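You operate a simulated robot arm through the tools that you are given. There is no shell and no other tool. Be economical: measure what you need, move in short steps, check, and stop when the job is done.

The job below is to be done with a simulated robot arm. You get a single attempt, and the scene is never put back.

TASK
Put one of the metal bars from the top of the flask bench on top of the yellow-banded flat mould.
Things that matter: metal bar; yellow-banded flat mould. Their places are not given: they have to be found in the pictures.

Only the result counts: the job must be done as asked and must still hold three seconds after the hand-in. Knocking over, shifting, dropping, spilling or breaking anything else fails it.

THE ROBOT
A 7-joint arm with a two-finger parallel gripper, fixed in place. Base frame: the origin is at the foot of the arm, x ahead of it, y to its left, z up; the work surface is at about z = 800. Lengths are in mm, angles in degrees, forces in N, time in s.
With the tool pointing down near the work surface it reaches from about 300 to 700 mm from the base axis. Its first joint turns from -66.0 to 66.0 degrees. Payload 1.57 kg.
Tool frame: the origin (TCP) lies between the finger pads and is the grasp point; the fingertips stand 30 mm ahead of it; z points along the fingers, y is the line along which they close. The gripper opens to 110 mm. The fingers are 24 mm wide and 12 mm thick; the gripper's body (48 by 112 mm) begins 78 mm behind the TCP.
Orientation is that of the tool frame in the base frame, as a unit quaternion [w, x, y, z]. With the fingers straight down and closing along the base's y, the tool's x points along the base's -x, its y along +y and its z along -z.

THE INTERFACE
- The arm moves only by the tool apply_moves. Its argument "targets" is a list of rows, each a list of 3 entries, a list of its own where there are three numbers: the shift along the base's x, y, z in mm, then the turn about the base's z in degrees, then the finger opening in mm, from 0 to 110. In form: [[[dx, dy, dz], yaw, claw], ...]. A call has 1 to 12 rows; each row is the pose to reach, as a shift and turn from the pose commanded when the call began. A row lasts 0.2 s, in which the tool goes at most 50 mm and 8.6 degrees; a call with a longer step from one row to the next is refused whole, and so is a gripper value outside its range. A pose out of reach is approached as far as the arm can. The call stops where the force on the tool passes 40 N (or 10 N more than at its start, if that is more) or the arm is blocked; 0.2 s more then pass. Each finger travels about 108 mm/s and halts on what it meets, pressing with about 41 N; the grip force reading is that of the motor and also rises with nothing between the fingers. The clock runs only during rows and for 0.2 s after the last one: add rows that repeat a pose to give the fingers time. It gives the time, the measured TCP pose, the force on the tool (base axes), the opening and the grip force at its end, in the units of the frame above (readings bear some noise), and new pictures: "views" is both (left out), scene, wrist or none.
- Cameras (640 x 400 px; columns grow to the right, rows downward): "scene" is fixed at [167.2, -398.8, 1392.1]; the picture's right is [0.71, -0.70, 0.00], its down [-0.46, -0.47, -0.75] and it looks along [0.52, 0.53, -0.66] (base axes); focal length 310 px, centre (320, 200). "wrist" rides on the gripper at [-36, 0, -80] in the tool frame; the picture's right is [0.00, -1.00, 0.00], its down [0.97, 0.00, -0.24] and it looks along [0.24, 0.00, 0.97] (tool axes); focal length 218 px, centre (320, 200).
- probe_pixels(camera, pixels): for up to 12 pixels [column, row] of the newest picture of that camera ("zoom" is the newest enlarged one), the place [x, y, z] in the base frame of the surface seen there, good to about 3 mm. No time passes.
- zoom(camera, box): a new picture of the part [left, top, right, bottom] of that camera's present view, enlarged. No time passes.
- hand_in(): hands the job in; it is judged then, once.

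Keep the steps short. Do not move on a guess: measure, check each grasp and each placing, and mend mistakes. In all there are 60 turns and 120 pictures (those below and enlarged ones count). Leave the gripper open and the arm clear of the work at the hand-in unless told otherwise, and finish with a single line.

The tools are called after "Request:" as a command line: name --argument value ..., lists and objects as JSON in quotes. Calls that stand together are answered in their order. apply_moves: Moves the arm, as the interface text tells. Its arguments: {"type":"object","properties":{"targets":{"type":"array","items":{"type":"array"}},"views":{"type":"string","enum":["both","scene","wrist","none"]}},"required":["targets"]} The other tools are called the same way: probe_pixels (camera, pixels) gives the place of the surface under pixels of a picture; zoom (camera, box) takes an enlarged picture of a part of a camera's view; hand_in () hands the job in.

At the start:

```text
t: 0.0
eef_pos: [350.2, 102.5, 1072.5]
tool_rot: [0.001, 0.0, 1.0, 0.0]
contact_force: [0.2, -1.1, -0.6]
gripper_width: 110.2
finger_force: 0.1
```

scene: 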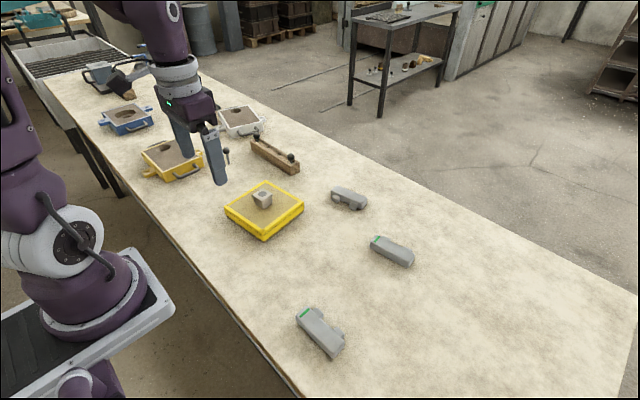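
wrist: 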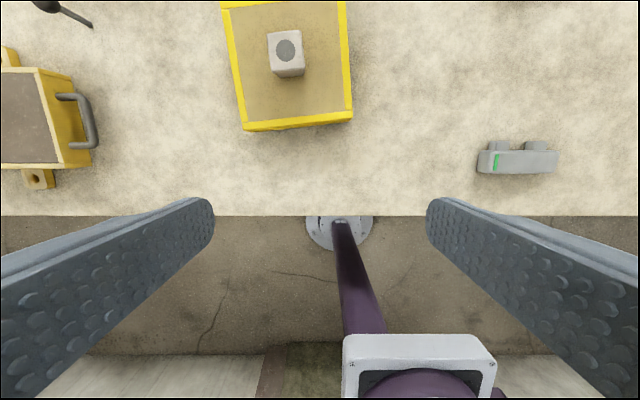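

I see a yellow-banded flat mould near (264,209) with a small block on it, and three grey pieces at (348,198), (392,251) and (320,332). I'll zoom in on both groups.

Request:
zoom --camera "scene" --box '[280, 170, 440, 270]'

Request:
zoom --camera "scene" --box '[260, 280, 420, 380]'

Request:
zoom --camera "scene" --box '[200, 150, 328, 250]'

Request:
zoom --camera "scene" --box '[60, 50, 300, 200]'

Request:
probe_pixels --camera "scene" --pixels '[[264, 182], [225, 210], [264, 238], [303, 208], [262, 194], [240, 207], [264, 225], [285, 207], [348, 196], [392, 248], [318, 330], [420, 320]]'

```text
4.00 times, centred on (360, 220) of scene
```

zoom: 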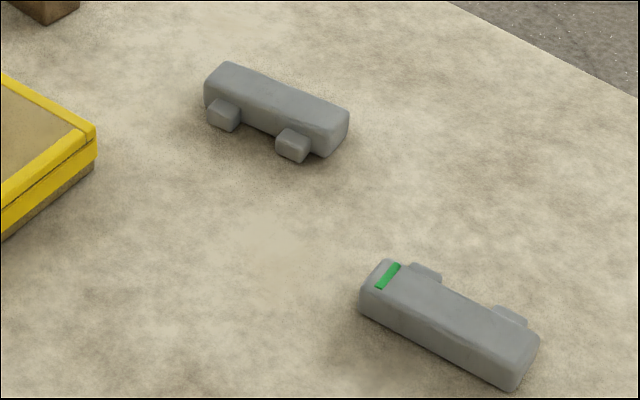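

```text
4.00 times, centred on (340, 330) of scene
```

zoom: 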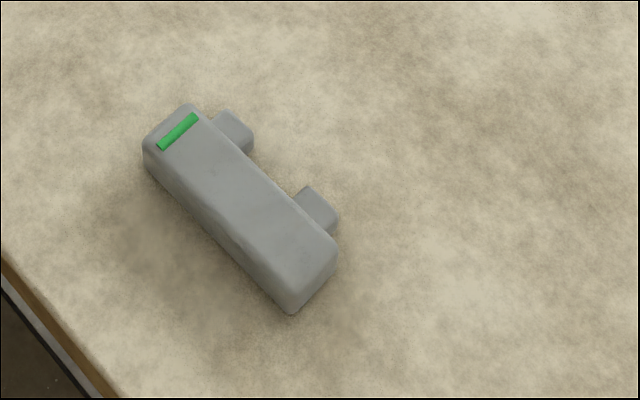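

```text
4.00 times, centred on (264, 200) of scene
```

zoom: 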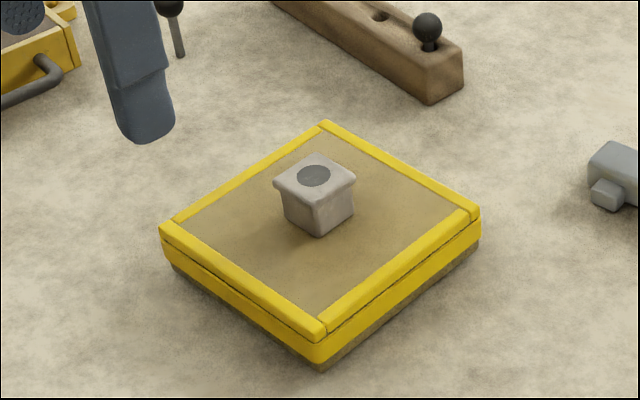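

```text
2.67 times, centred on (180, 125) of scene
```

zoom: 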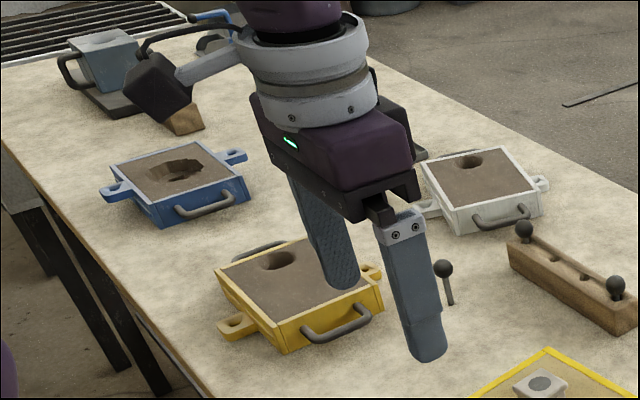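

```text
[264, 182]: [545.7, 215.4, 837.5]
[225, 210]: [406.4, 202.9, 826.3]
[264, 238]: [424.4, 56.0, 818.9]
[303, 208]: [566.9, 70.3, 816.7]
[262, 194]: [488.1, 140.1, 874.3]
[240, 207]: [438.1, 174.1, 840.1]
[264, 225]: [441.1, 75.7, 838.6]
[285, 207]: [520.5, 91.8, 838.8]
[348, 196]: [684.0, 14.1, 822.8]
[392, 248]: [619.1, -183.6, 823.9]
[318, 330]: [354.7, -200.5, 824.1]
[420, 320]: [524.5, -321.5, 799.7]
```

The mould top is at about z 839, with a block (cup) in its middle. The nearest bar, at (320,332), is well within reach. I'll probe its outline, plus the block and the mould corners.

Request:
probe_pixels --camera "scene" --pixels '[[298, 316], [307.5, 308], [341, 342], [332, 354], [303, 311], [336, 347], [318.5, 311], [339, 331], [321, 316], [334, 330], [328, 325], [322, 335]]'

Request:
probe_pixels --camera "scene" --pixels '[[255.5, 196], [263, 189], [270, 194], [263.5, 201], [264, 208.5], [257, 203], [270, 203], [264, 181], [234, 206], [265, 232], [294, 203], [264, 213]]'

```text
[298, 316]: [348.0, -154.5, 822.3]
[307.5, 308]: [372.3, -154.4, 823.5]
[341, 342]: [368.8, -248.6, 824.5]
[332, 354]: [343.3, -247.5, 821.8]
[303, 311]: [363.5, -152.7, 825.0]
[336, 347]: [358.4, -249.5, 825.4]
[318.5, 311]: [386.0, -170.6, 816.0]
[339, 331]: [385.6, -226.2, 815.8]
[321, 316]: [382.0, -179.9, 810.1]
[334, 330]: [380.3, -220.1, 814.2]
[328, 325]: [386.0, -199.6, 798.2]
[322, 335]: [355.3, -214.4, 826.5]
```

```text
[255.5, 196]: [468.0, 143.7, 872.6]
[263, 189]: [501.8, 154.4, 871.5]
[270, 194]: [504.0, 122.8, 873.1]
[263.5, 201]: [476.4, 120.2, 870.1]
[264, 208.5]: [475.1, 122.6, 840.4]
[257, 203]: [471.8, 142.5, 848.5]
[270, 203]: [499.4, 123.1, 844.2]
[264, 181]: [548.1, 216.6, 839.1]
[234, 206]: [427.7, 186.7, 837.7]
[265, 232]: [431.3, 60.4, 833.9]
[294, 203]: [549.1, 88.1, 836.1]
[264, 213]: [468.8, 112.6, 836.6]
```

Bar 3 measures about x 343–373, y −152 to −250, with its top at 825. It runs nearly along y (about −2.5°) and its two lugs face +x. I'll move above its middle, turning −92.4° so the fingers close across it.

Request:
apply_moves --targets '[[[0, -28, 0], -8.4, 110], [[1, -56, 0], -16.8, 110], [[2, -84, -5], -25.2, 110], [[3, -112, -15], -33.6, 110], [[4, -140, -30], -42, 110], [[5, -168, -45], -50.4, 110], [[6, -196, -60], -58.8, 110], [[7, -224, -75], -67.2, 110], [[8, -252, -90], -75.6, 100], [[8, -280, -100], -84, 80], [[8, -303, -110], -92.4, 70], [[8, -303, -110], -92.4, 60]]'

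```text
t: 2.6
eef_pos: [357.7, -200.3, 962.1]
tool_rot: [0.0, 0.723, 0.691, 0.001]
contact_force: [0.0, 0.1, 0.7]
gripper_width: 60.2
finger_force: 0.0
```

scene: 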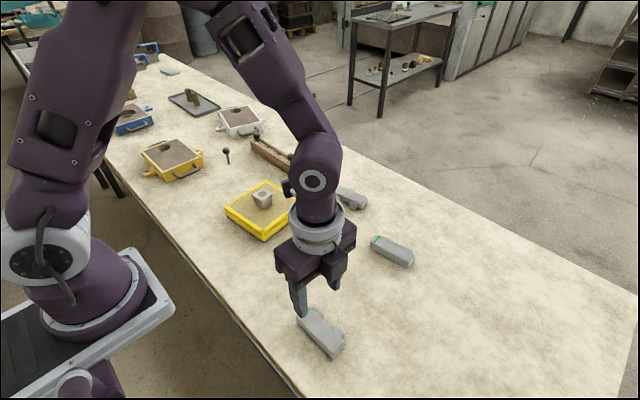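
wrist: 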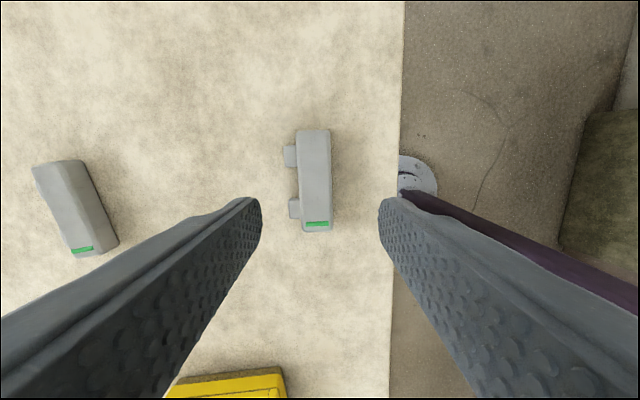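

The gripper is above the bar. I'll probe the bar in the wrist picture to fine-tune the centre and yaw.

Request:
probe_pixels --camera "wrist" --pixels '[[301, 140], [303, 180], [305, 222], [327, 140], [328, 180], [329, 222], [314, 133], [317, 228], [290, 154], [295, 208], [290, 164], [295, 200]]'

Request:
zoom --camera "wrist" --box '[256, 120, 384, 240]'

```text
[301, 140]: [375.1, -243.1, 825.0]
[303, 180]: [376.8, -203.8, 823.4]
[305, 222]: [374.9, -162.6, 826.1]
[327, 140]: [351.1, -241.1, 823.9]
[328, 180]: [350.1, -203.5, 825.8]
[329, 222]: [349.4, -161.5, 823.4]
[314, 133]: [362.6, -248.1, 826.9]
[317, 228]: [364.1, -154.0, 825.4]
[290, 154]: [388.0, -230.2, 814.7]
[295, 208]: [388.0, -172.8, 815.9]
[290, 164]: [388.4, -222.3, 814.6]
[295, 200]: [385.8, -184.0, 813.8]
```

```text
3.33 times, centred on (320, 180) of wrist
```

zoom: 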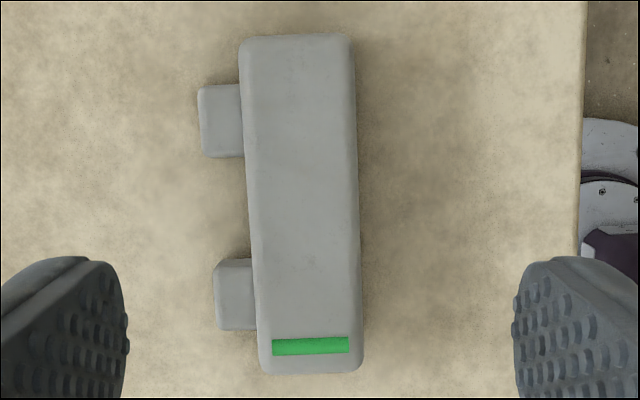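

The bar axis is nearly parallel to y, the body is centred at x≈362, and the lug gap is centred at y≈−201. I'll correct the pose and go down to z≈870, then check.

Request:
apply_moves --targets '[[[4, -1, -30], 2.7, 64], [[4, -1, -65], 2.7, 64], [[4, -1, -92], 2.7, 64], [[4, -1, -92], 2.7, 64]]' --views "wrist"

```text
t: 3.6
eef_pos: [363.0, -202.0, 870.4]
tool_rot: [0.001, 0.705, 0.709, 0.0]
contact_force: [-0.2, 0.6, 0.1]
gripper_width: 64.0
finger_force: 0.0
```

wrist: 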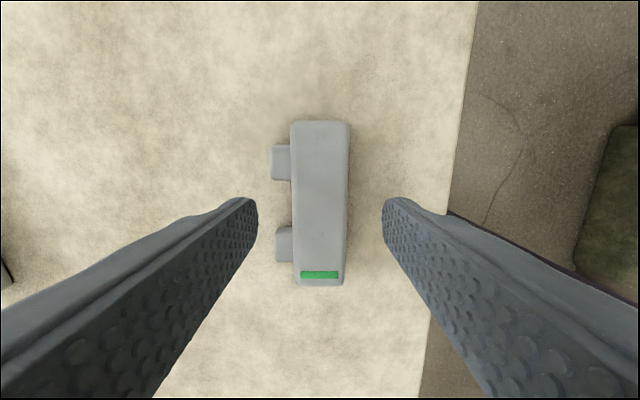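

The lug gap is centred at row 203, and the tool axis projects to row 204, so alignment is good. I'll go down to TCP z≈833.5 (tips about 3 mm above the table) and close.

Request:
apply_moves --targets '[[[0, 0, -20], 0, 64], [[0, 0, -37], 0, 64], [[0, 0, -37], 0, 64], [[0, 0, -37], 0, 45], [[0, 0, -37], 0, 32], [[0, 0, -37], 0, 20], [[0, 0, -37], 0, 20]]'

```text
t: 5.2
eef_pos: [361.9, -202.7, 834.3]
tool_rot: [0.0, 0.705, 0.709, 0.0]
contact_force: [0.7, 0.8, -0.7]
gripper_width: 33.5
finger_force: 41.0
```

scene: 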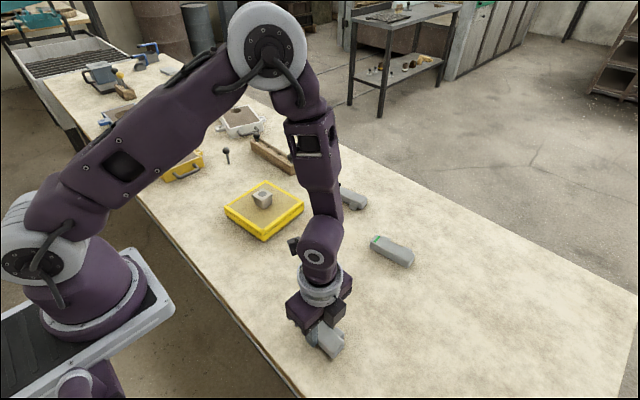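
wrist: 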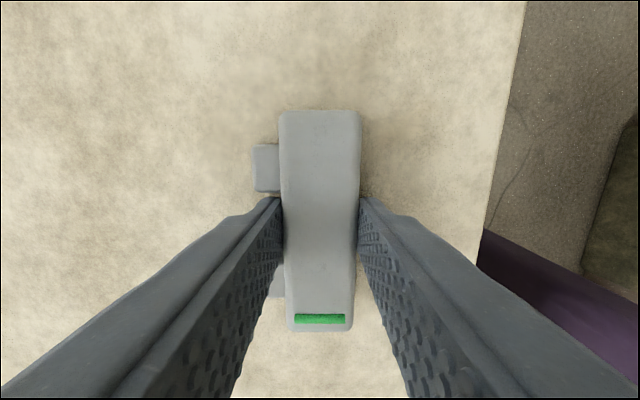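

The grip holds at 33.5 mm and 41 N. I'll lift 120 mm straight up and check.

Request:
apply_moves --targets '[[[0, 0, 0], 0, 15], [[0, 0, 15], 0, 15], [[0, 0, 40], 0, 15], [[0, 0, 80], 0, 15], [[0, 0, 120], 0, 15], [[0, 0, 120], 0, 15]]' --views "wrist"

```text
t: 6.6
eef_pos: [362.2, -203.9, 954.0]
tool_rot: [0.0, 0.705, 0.709, 0.001]
contact_force: [0.5, -0.3, -2.9]
gripper_width: 33.5
finger_force: 41.3
```

wrist: 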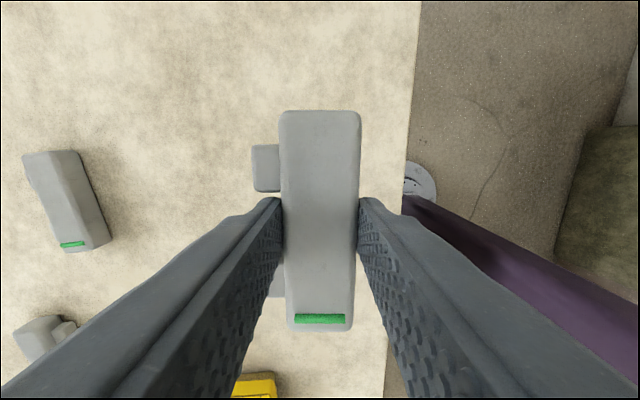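

The bar is secure. Before travelling I'll measure the mould accurately from a scene zoom.

Request:
zoom --camera "scene" --box '[215, 170, 315, 245]'

```text
5.33 times, centred on (265, 208) of scene
```

zoom: 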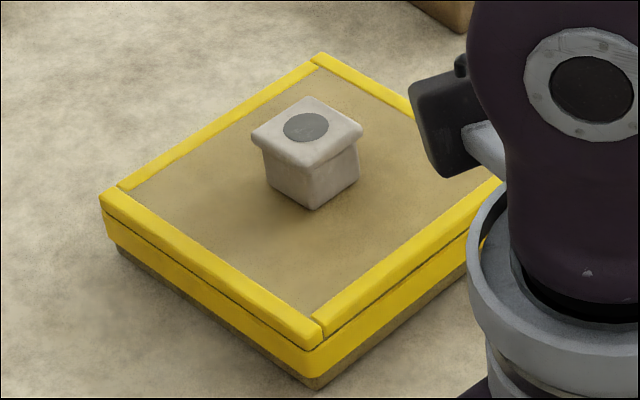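

Request:
probe_pixels --camera "zoom" --pixels '[[108, 196], [160, 230], [210, 264], [260, 298], [316, 336], [170, 222], [270, 285], [200, 190], [255, 132], [312, 101], [358, 128], [302, 160]]'

Request:
probe_pixels --camera "zoom" --pixels '[[320, 58], [215, 120], [130, 188], [312, 205], [270, 184], [354, 180], [240, 220], [285, 225], [300, 290], [460, 218], [220, 245], [310, 300]]'

```text
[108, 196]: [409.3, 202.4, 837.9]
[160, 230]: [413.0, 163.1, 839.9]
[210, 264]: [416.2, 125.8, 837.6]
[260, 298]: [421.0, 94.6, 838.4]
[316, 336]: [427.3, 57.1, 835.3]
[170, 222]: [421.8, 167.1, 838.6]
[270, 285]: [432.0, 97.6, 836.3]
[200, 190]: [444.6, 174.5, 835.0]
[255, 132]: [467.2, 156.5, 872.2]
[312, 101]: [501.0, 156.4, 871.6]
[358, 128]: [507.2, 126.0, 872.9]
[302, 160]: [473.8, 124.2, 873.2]
```

```text
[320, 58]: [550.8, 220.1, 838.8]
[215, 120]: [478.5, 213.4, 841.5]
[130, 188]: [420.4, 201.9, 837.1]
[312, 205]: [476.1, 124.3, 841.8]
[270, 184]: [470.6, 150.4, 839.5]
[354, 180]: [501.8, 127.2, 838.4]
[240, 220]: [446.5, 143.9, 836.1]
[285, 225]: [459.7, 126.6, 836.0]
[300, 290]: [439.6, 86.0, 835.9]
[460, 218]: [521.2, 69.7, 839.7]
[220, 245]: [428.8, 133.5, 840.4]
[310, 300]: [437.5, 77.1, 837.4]
```

The near (−x) edge of the mould runs from (408.5,203) to (427,57), which is 7.2° off y. The rim is at about 839, the sand about 836, and the block cap starts about 52 mm in from that edge. I'll put the bar body's centre 17 mm in from the edge, at (434.7,132), turned +7°. First I'll travel there high up.

Request:
apply_moves --targets '[[[8, 35, 10], 0, 15], [[16, 75, 10], 0, 15], [[24, 115, 10], 1, 15], [[32, 155, 10], 2, 15], [[40, 195, 10], 3, 15], [[48, 235, 10], 4, 15], [[56, 270, 10], 5, 15], [[64, 300, 10], 6, 15], [[70, 322, 5], 7, 15], [[72.5, 334, 0], 7, 15], [[72.5, 334, 0], 7, 15]]'

```text
t: 9.0
eef_pos: [435.1, 130.3, 953.9]
tool_rot: [0.0, 0.661, 0.751, 0.001]
contact_force: [0.0, 0.2, -3.1]
gripper_width: 33.4
finger_force: 40.8
```

scene: 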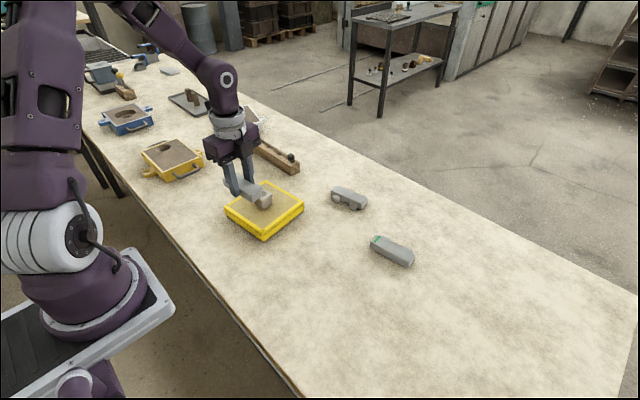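
wrist: 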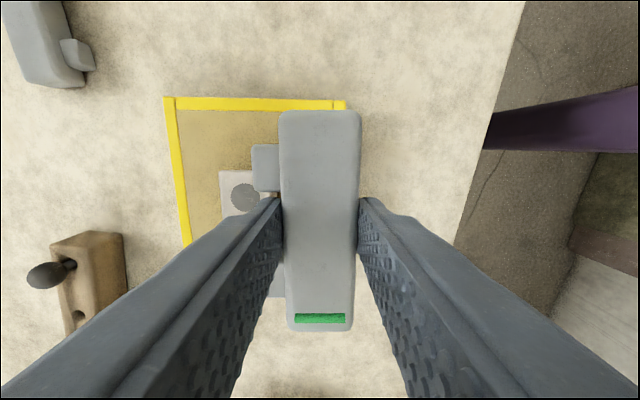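

I'll check where the mould and block sit relative to the tool from this wrist view.

Request:
probe_pixels --camera "wrist" --pixels '[[168, 100], [250, 103], [342, 104], [223, 174], [245, 173], [225, 212], [184, 235], [270, 212], [200, 160], [268, 120], [245, 195], [172, 130]]'

Request:
zoom --camera "wrist" --box '[150, 80, 390, 230]'

Request:
zoom --camera "scene" --box '[205, 160, 325, 245]'

```text
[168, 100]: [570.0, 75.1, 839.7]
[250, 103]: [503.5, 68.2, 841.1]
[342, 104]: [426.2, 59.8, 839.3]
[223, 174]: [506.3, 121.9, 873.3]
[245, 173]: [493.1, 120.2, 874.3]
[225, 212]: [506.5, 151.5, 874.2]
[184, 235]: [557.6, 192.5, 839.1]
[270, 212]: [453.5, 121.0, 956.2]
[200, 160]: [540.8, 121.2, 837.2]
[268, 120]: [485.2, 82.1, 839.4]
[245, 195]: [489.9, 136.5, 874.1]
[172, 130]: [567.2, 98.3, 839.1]
```

```text
2.67 times, centred on (270, 155) of wrist
```

zoom: 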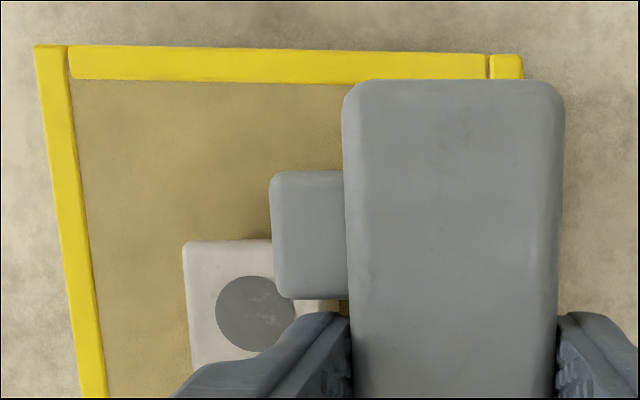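

```text
4.71 times, centred on (265, 202) of scene
```

zoom: 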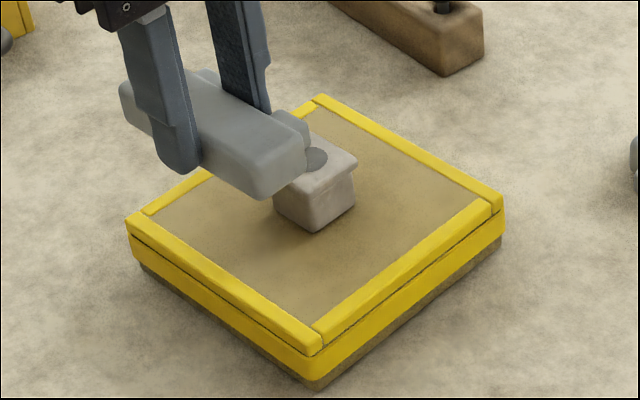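

Alignment is confirmed: the mould is turned about 6.3°, the block centre is at (490,138), and the near cap face is about 55 mm from the edge. I'll descend to TCP 885 (bar bottom ≈851) with a small correction, then look.

Request:
apply_moves --targets '[[[1, 0, -20], -0.7, 15], [[1, 0, -45], -0.7, 15], [[1, 0, -68], -0.7, 15], [[1, 0, -68], -0.7, 15]]'

Request:
zoom --camera "scene" --box '[205, 160, 325, 245]'

```text
t: 10.0
eef_pos: [436.3, 130.9, 885.4]
tool_rot: [-0.001, 0.665, 0.747, 0.0]
contact_force: [0.2, -0.4, -2.3]
gripper_width: 33.5
finger_force: 40.5
```

scene: 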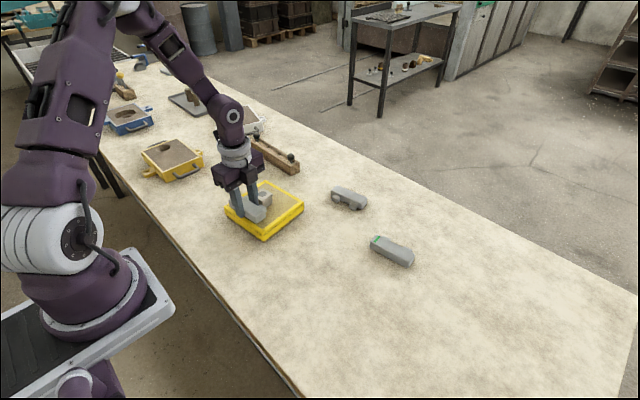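
wrist: 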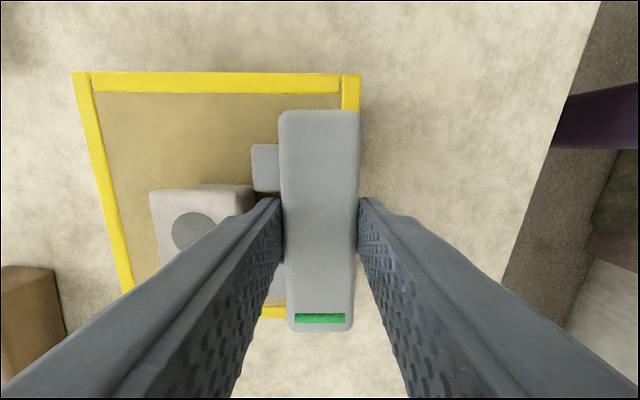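

```text
4.71 times, centred on (265, 202) of scene
```

zoom: 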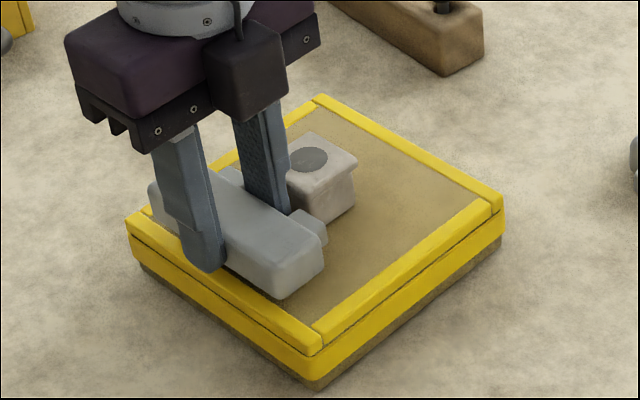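

The bar is clear of the block and over the mould. I'll lower it gently to about 873.5.

Request:
apply_moves --targets '[[[0, 0, -4], 0, 15], [[0, 0, -8], 0, 15], [[0, 0, -10.5], 0, 15], [[0, 0, -12], 0, 15], [[0, 0, -12], 0, 15]]' --views "wrist"

```text
t: 11.2
eef_pos: [437.7, 131.7, 874.5]
tool_rot: [0.001, 0.665, 0.747, 0.0]
contact_force: [-1.2, -0.5, 5.5]
gripper_width: 33.6
finger_force: 40.3
```

wrist: 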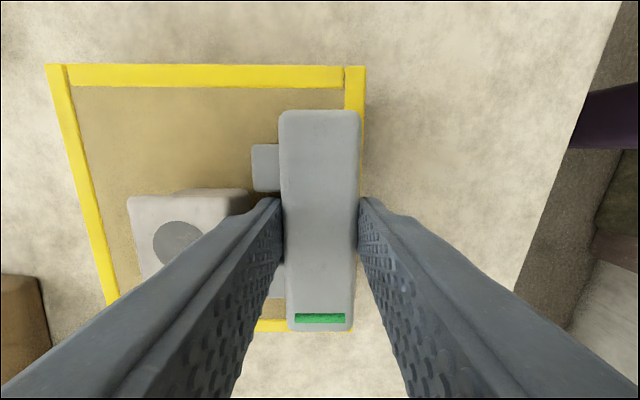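

The force went from −2.3 to +5.5 N, so the bar is resting on the mould. I'll open just a little, to 39 mm, and look.

Request:
apply_moves --targets '[[[0, 0, 0], 0, 36], [[0, 0, 0], 0, 38], [[0, 0, 0], 0, 39], [[0, 0, 0], 0, 39]]'

Request:
zoom --camera "scene" --box '[205, 160, 325, 245]'

```text
t: 12.2
eef_pos: [435.8, 131.7, 873.9]
tool_rot: [0.0, 0.665, 0.747, 0.0]
contact_force: [0.0, 0.7, -0.3]
gripper_width: 39.0
finger_force: 0.1
```

scene: 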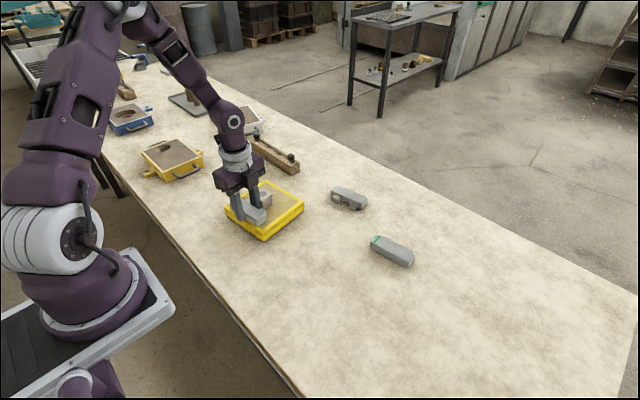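
wrist: 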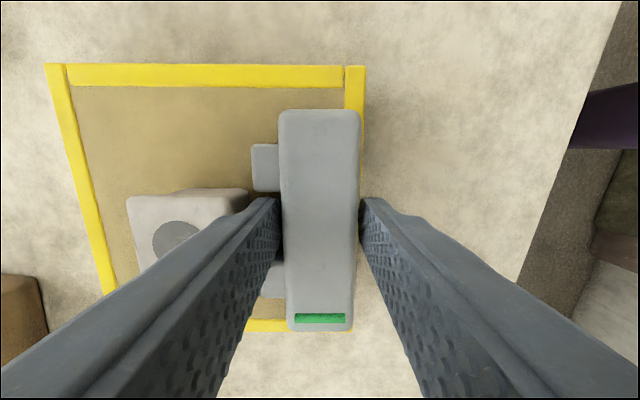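

```text
4.71 times, centred on (265, 202) of scene
```

zoom: 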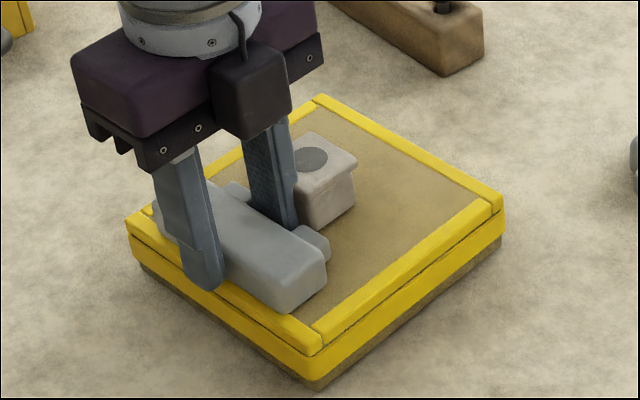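

The bar is released and resting, and the block hasn't moved. I'll lift straight up, then open and back away.

Request:
apply_moves --targets '[[[0, 0, 10], 0, 39], [[0, 0, 35], 0, 39], [[0, 0, 75], 0, 39], [[0, 0, 115], 0, 60], [[0, -40, 135], 0, 80], [[0, -85, 150], 0, 100], [[-10, -130, 160], 0, 110], [[-20, -175, 160], 0, 110], [[-20, -175, 160], 0, 110]]'

Request:
zoom --camera "scene" --box '[205, 160, 325, 245]'

```text
t: 14.2
eef_pos: [415.5, -42.6, 1032.1]
tool_rot: [0.0, 0.665, 0.747, -0.001]
contact_force: [0.4, 0.5, 0.1]
gripper_width: 109.7
finger_force: 0.0
```

scene: 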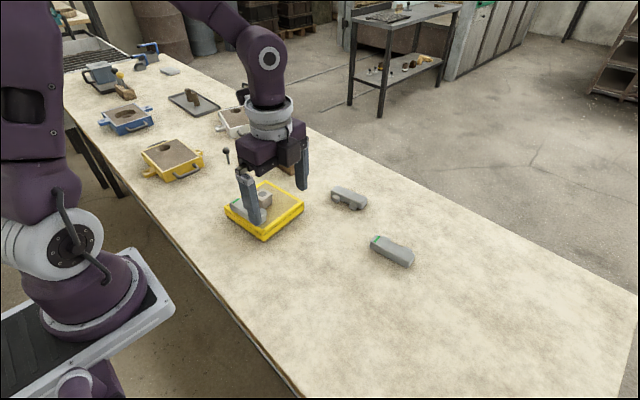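
wrist: 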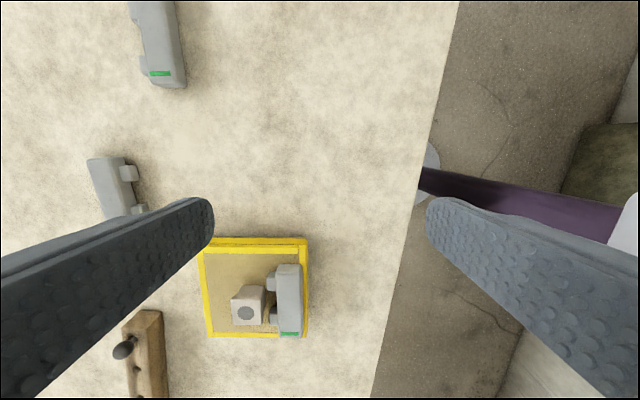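

```text
4.71 times, centred on (265, 202) of scene
```

zoom: 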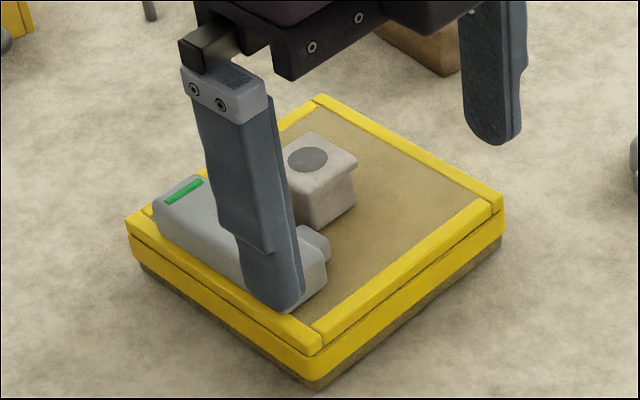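

The bar looks settled. A last probe to check its position and level.

Request:
probe_pixels --camera "wrist" --pixels '[[281, 268], [297, 268], [283, 325], [299, 325], [290, 300], [247, 313], [303, 250], [299, 335], [206, 330]]'

Request:
zoom --camera "wrist" --box '[190, 225, 350, 350]'

```text
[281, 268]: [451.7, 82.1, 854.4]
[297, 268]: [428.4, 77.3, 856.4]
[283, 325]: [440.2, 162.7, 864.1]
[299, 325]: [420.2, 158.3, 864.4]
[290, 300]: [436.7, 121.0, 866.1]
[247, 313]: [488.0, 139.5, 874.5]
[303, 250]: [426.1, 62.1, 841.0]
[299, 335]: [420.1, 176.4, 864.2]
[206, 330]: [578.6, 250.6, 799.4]
```

```text
3.20 times, centred on (270, 288) of wrist
```

zoom: 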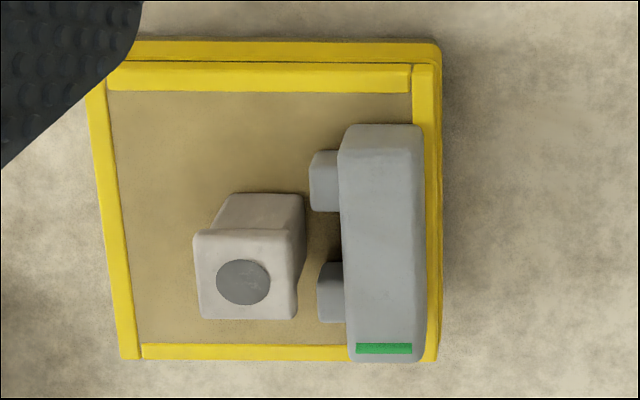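

The bar lies level at z≈864, from y 80 to 178, on the mould. The block is still at (488,139). The gripper is open and clear, so I'm handing in.

Request:
hand_in

```text
The job is handed in.
```

One metal bar now rests on top of the yellow-banded flat mould, next to the small block, which stayed in place; the gripper was open and clear when I handed in.
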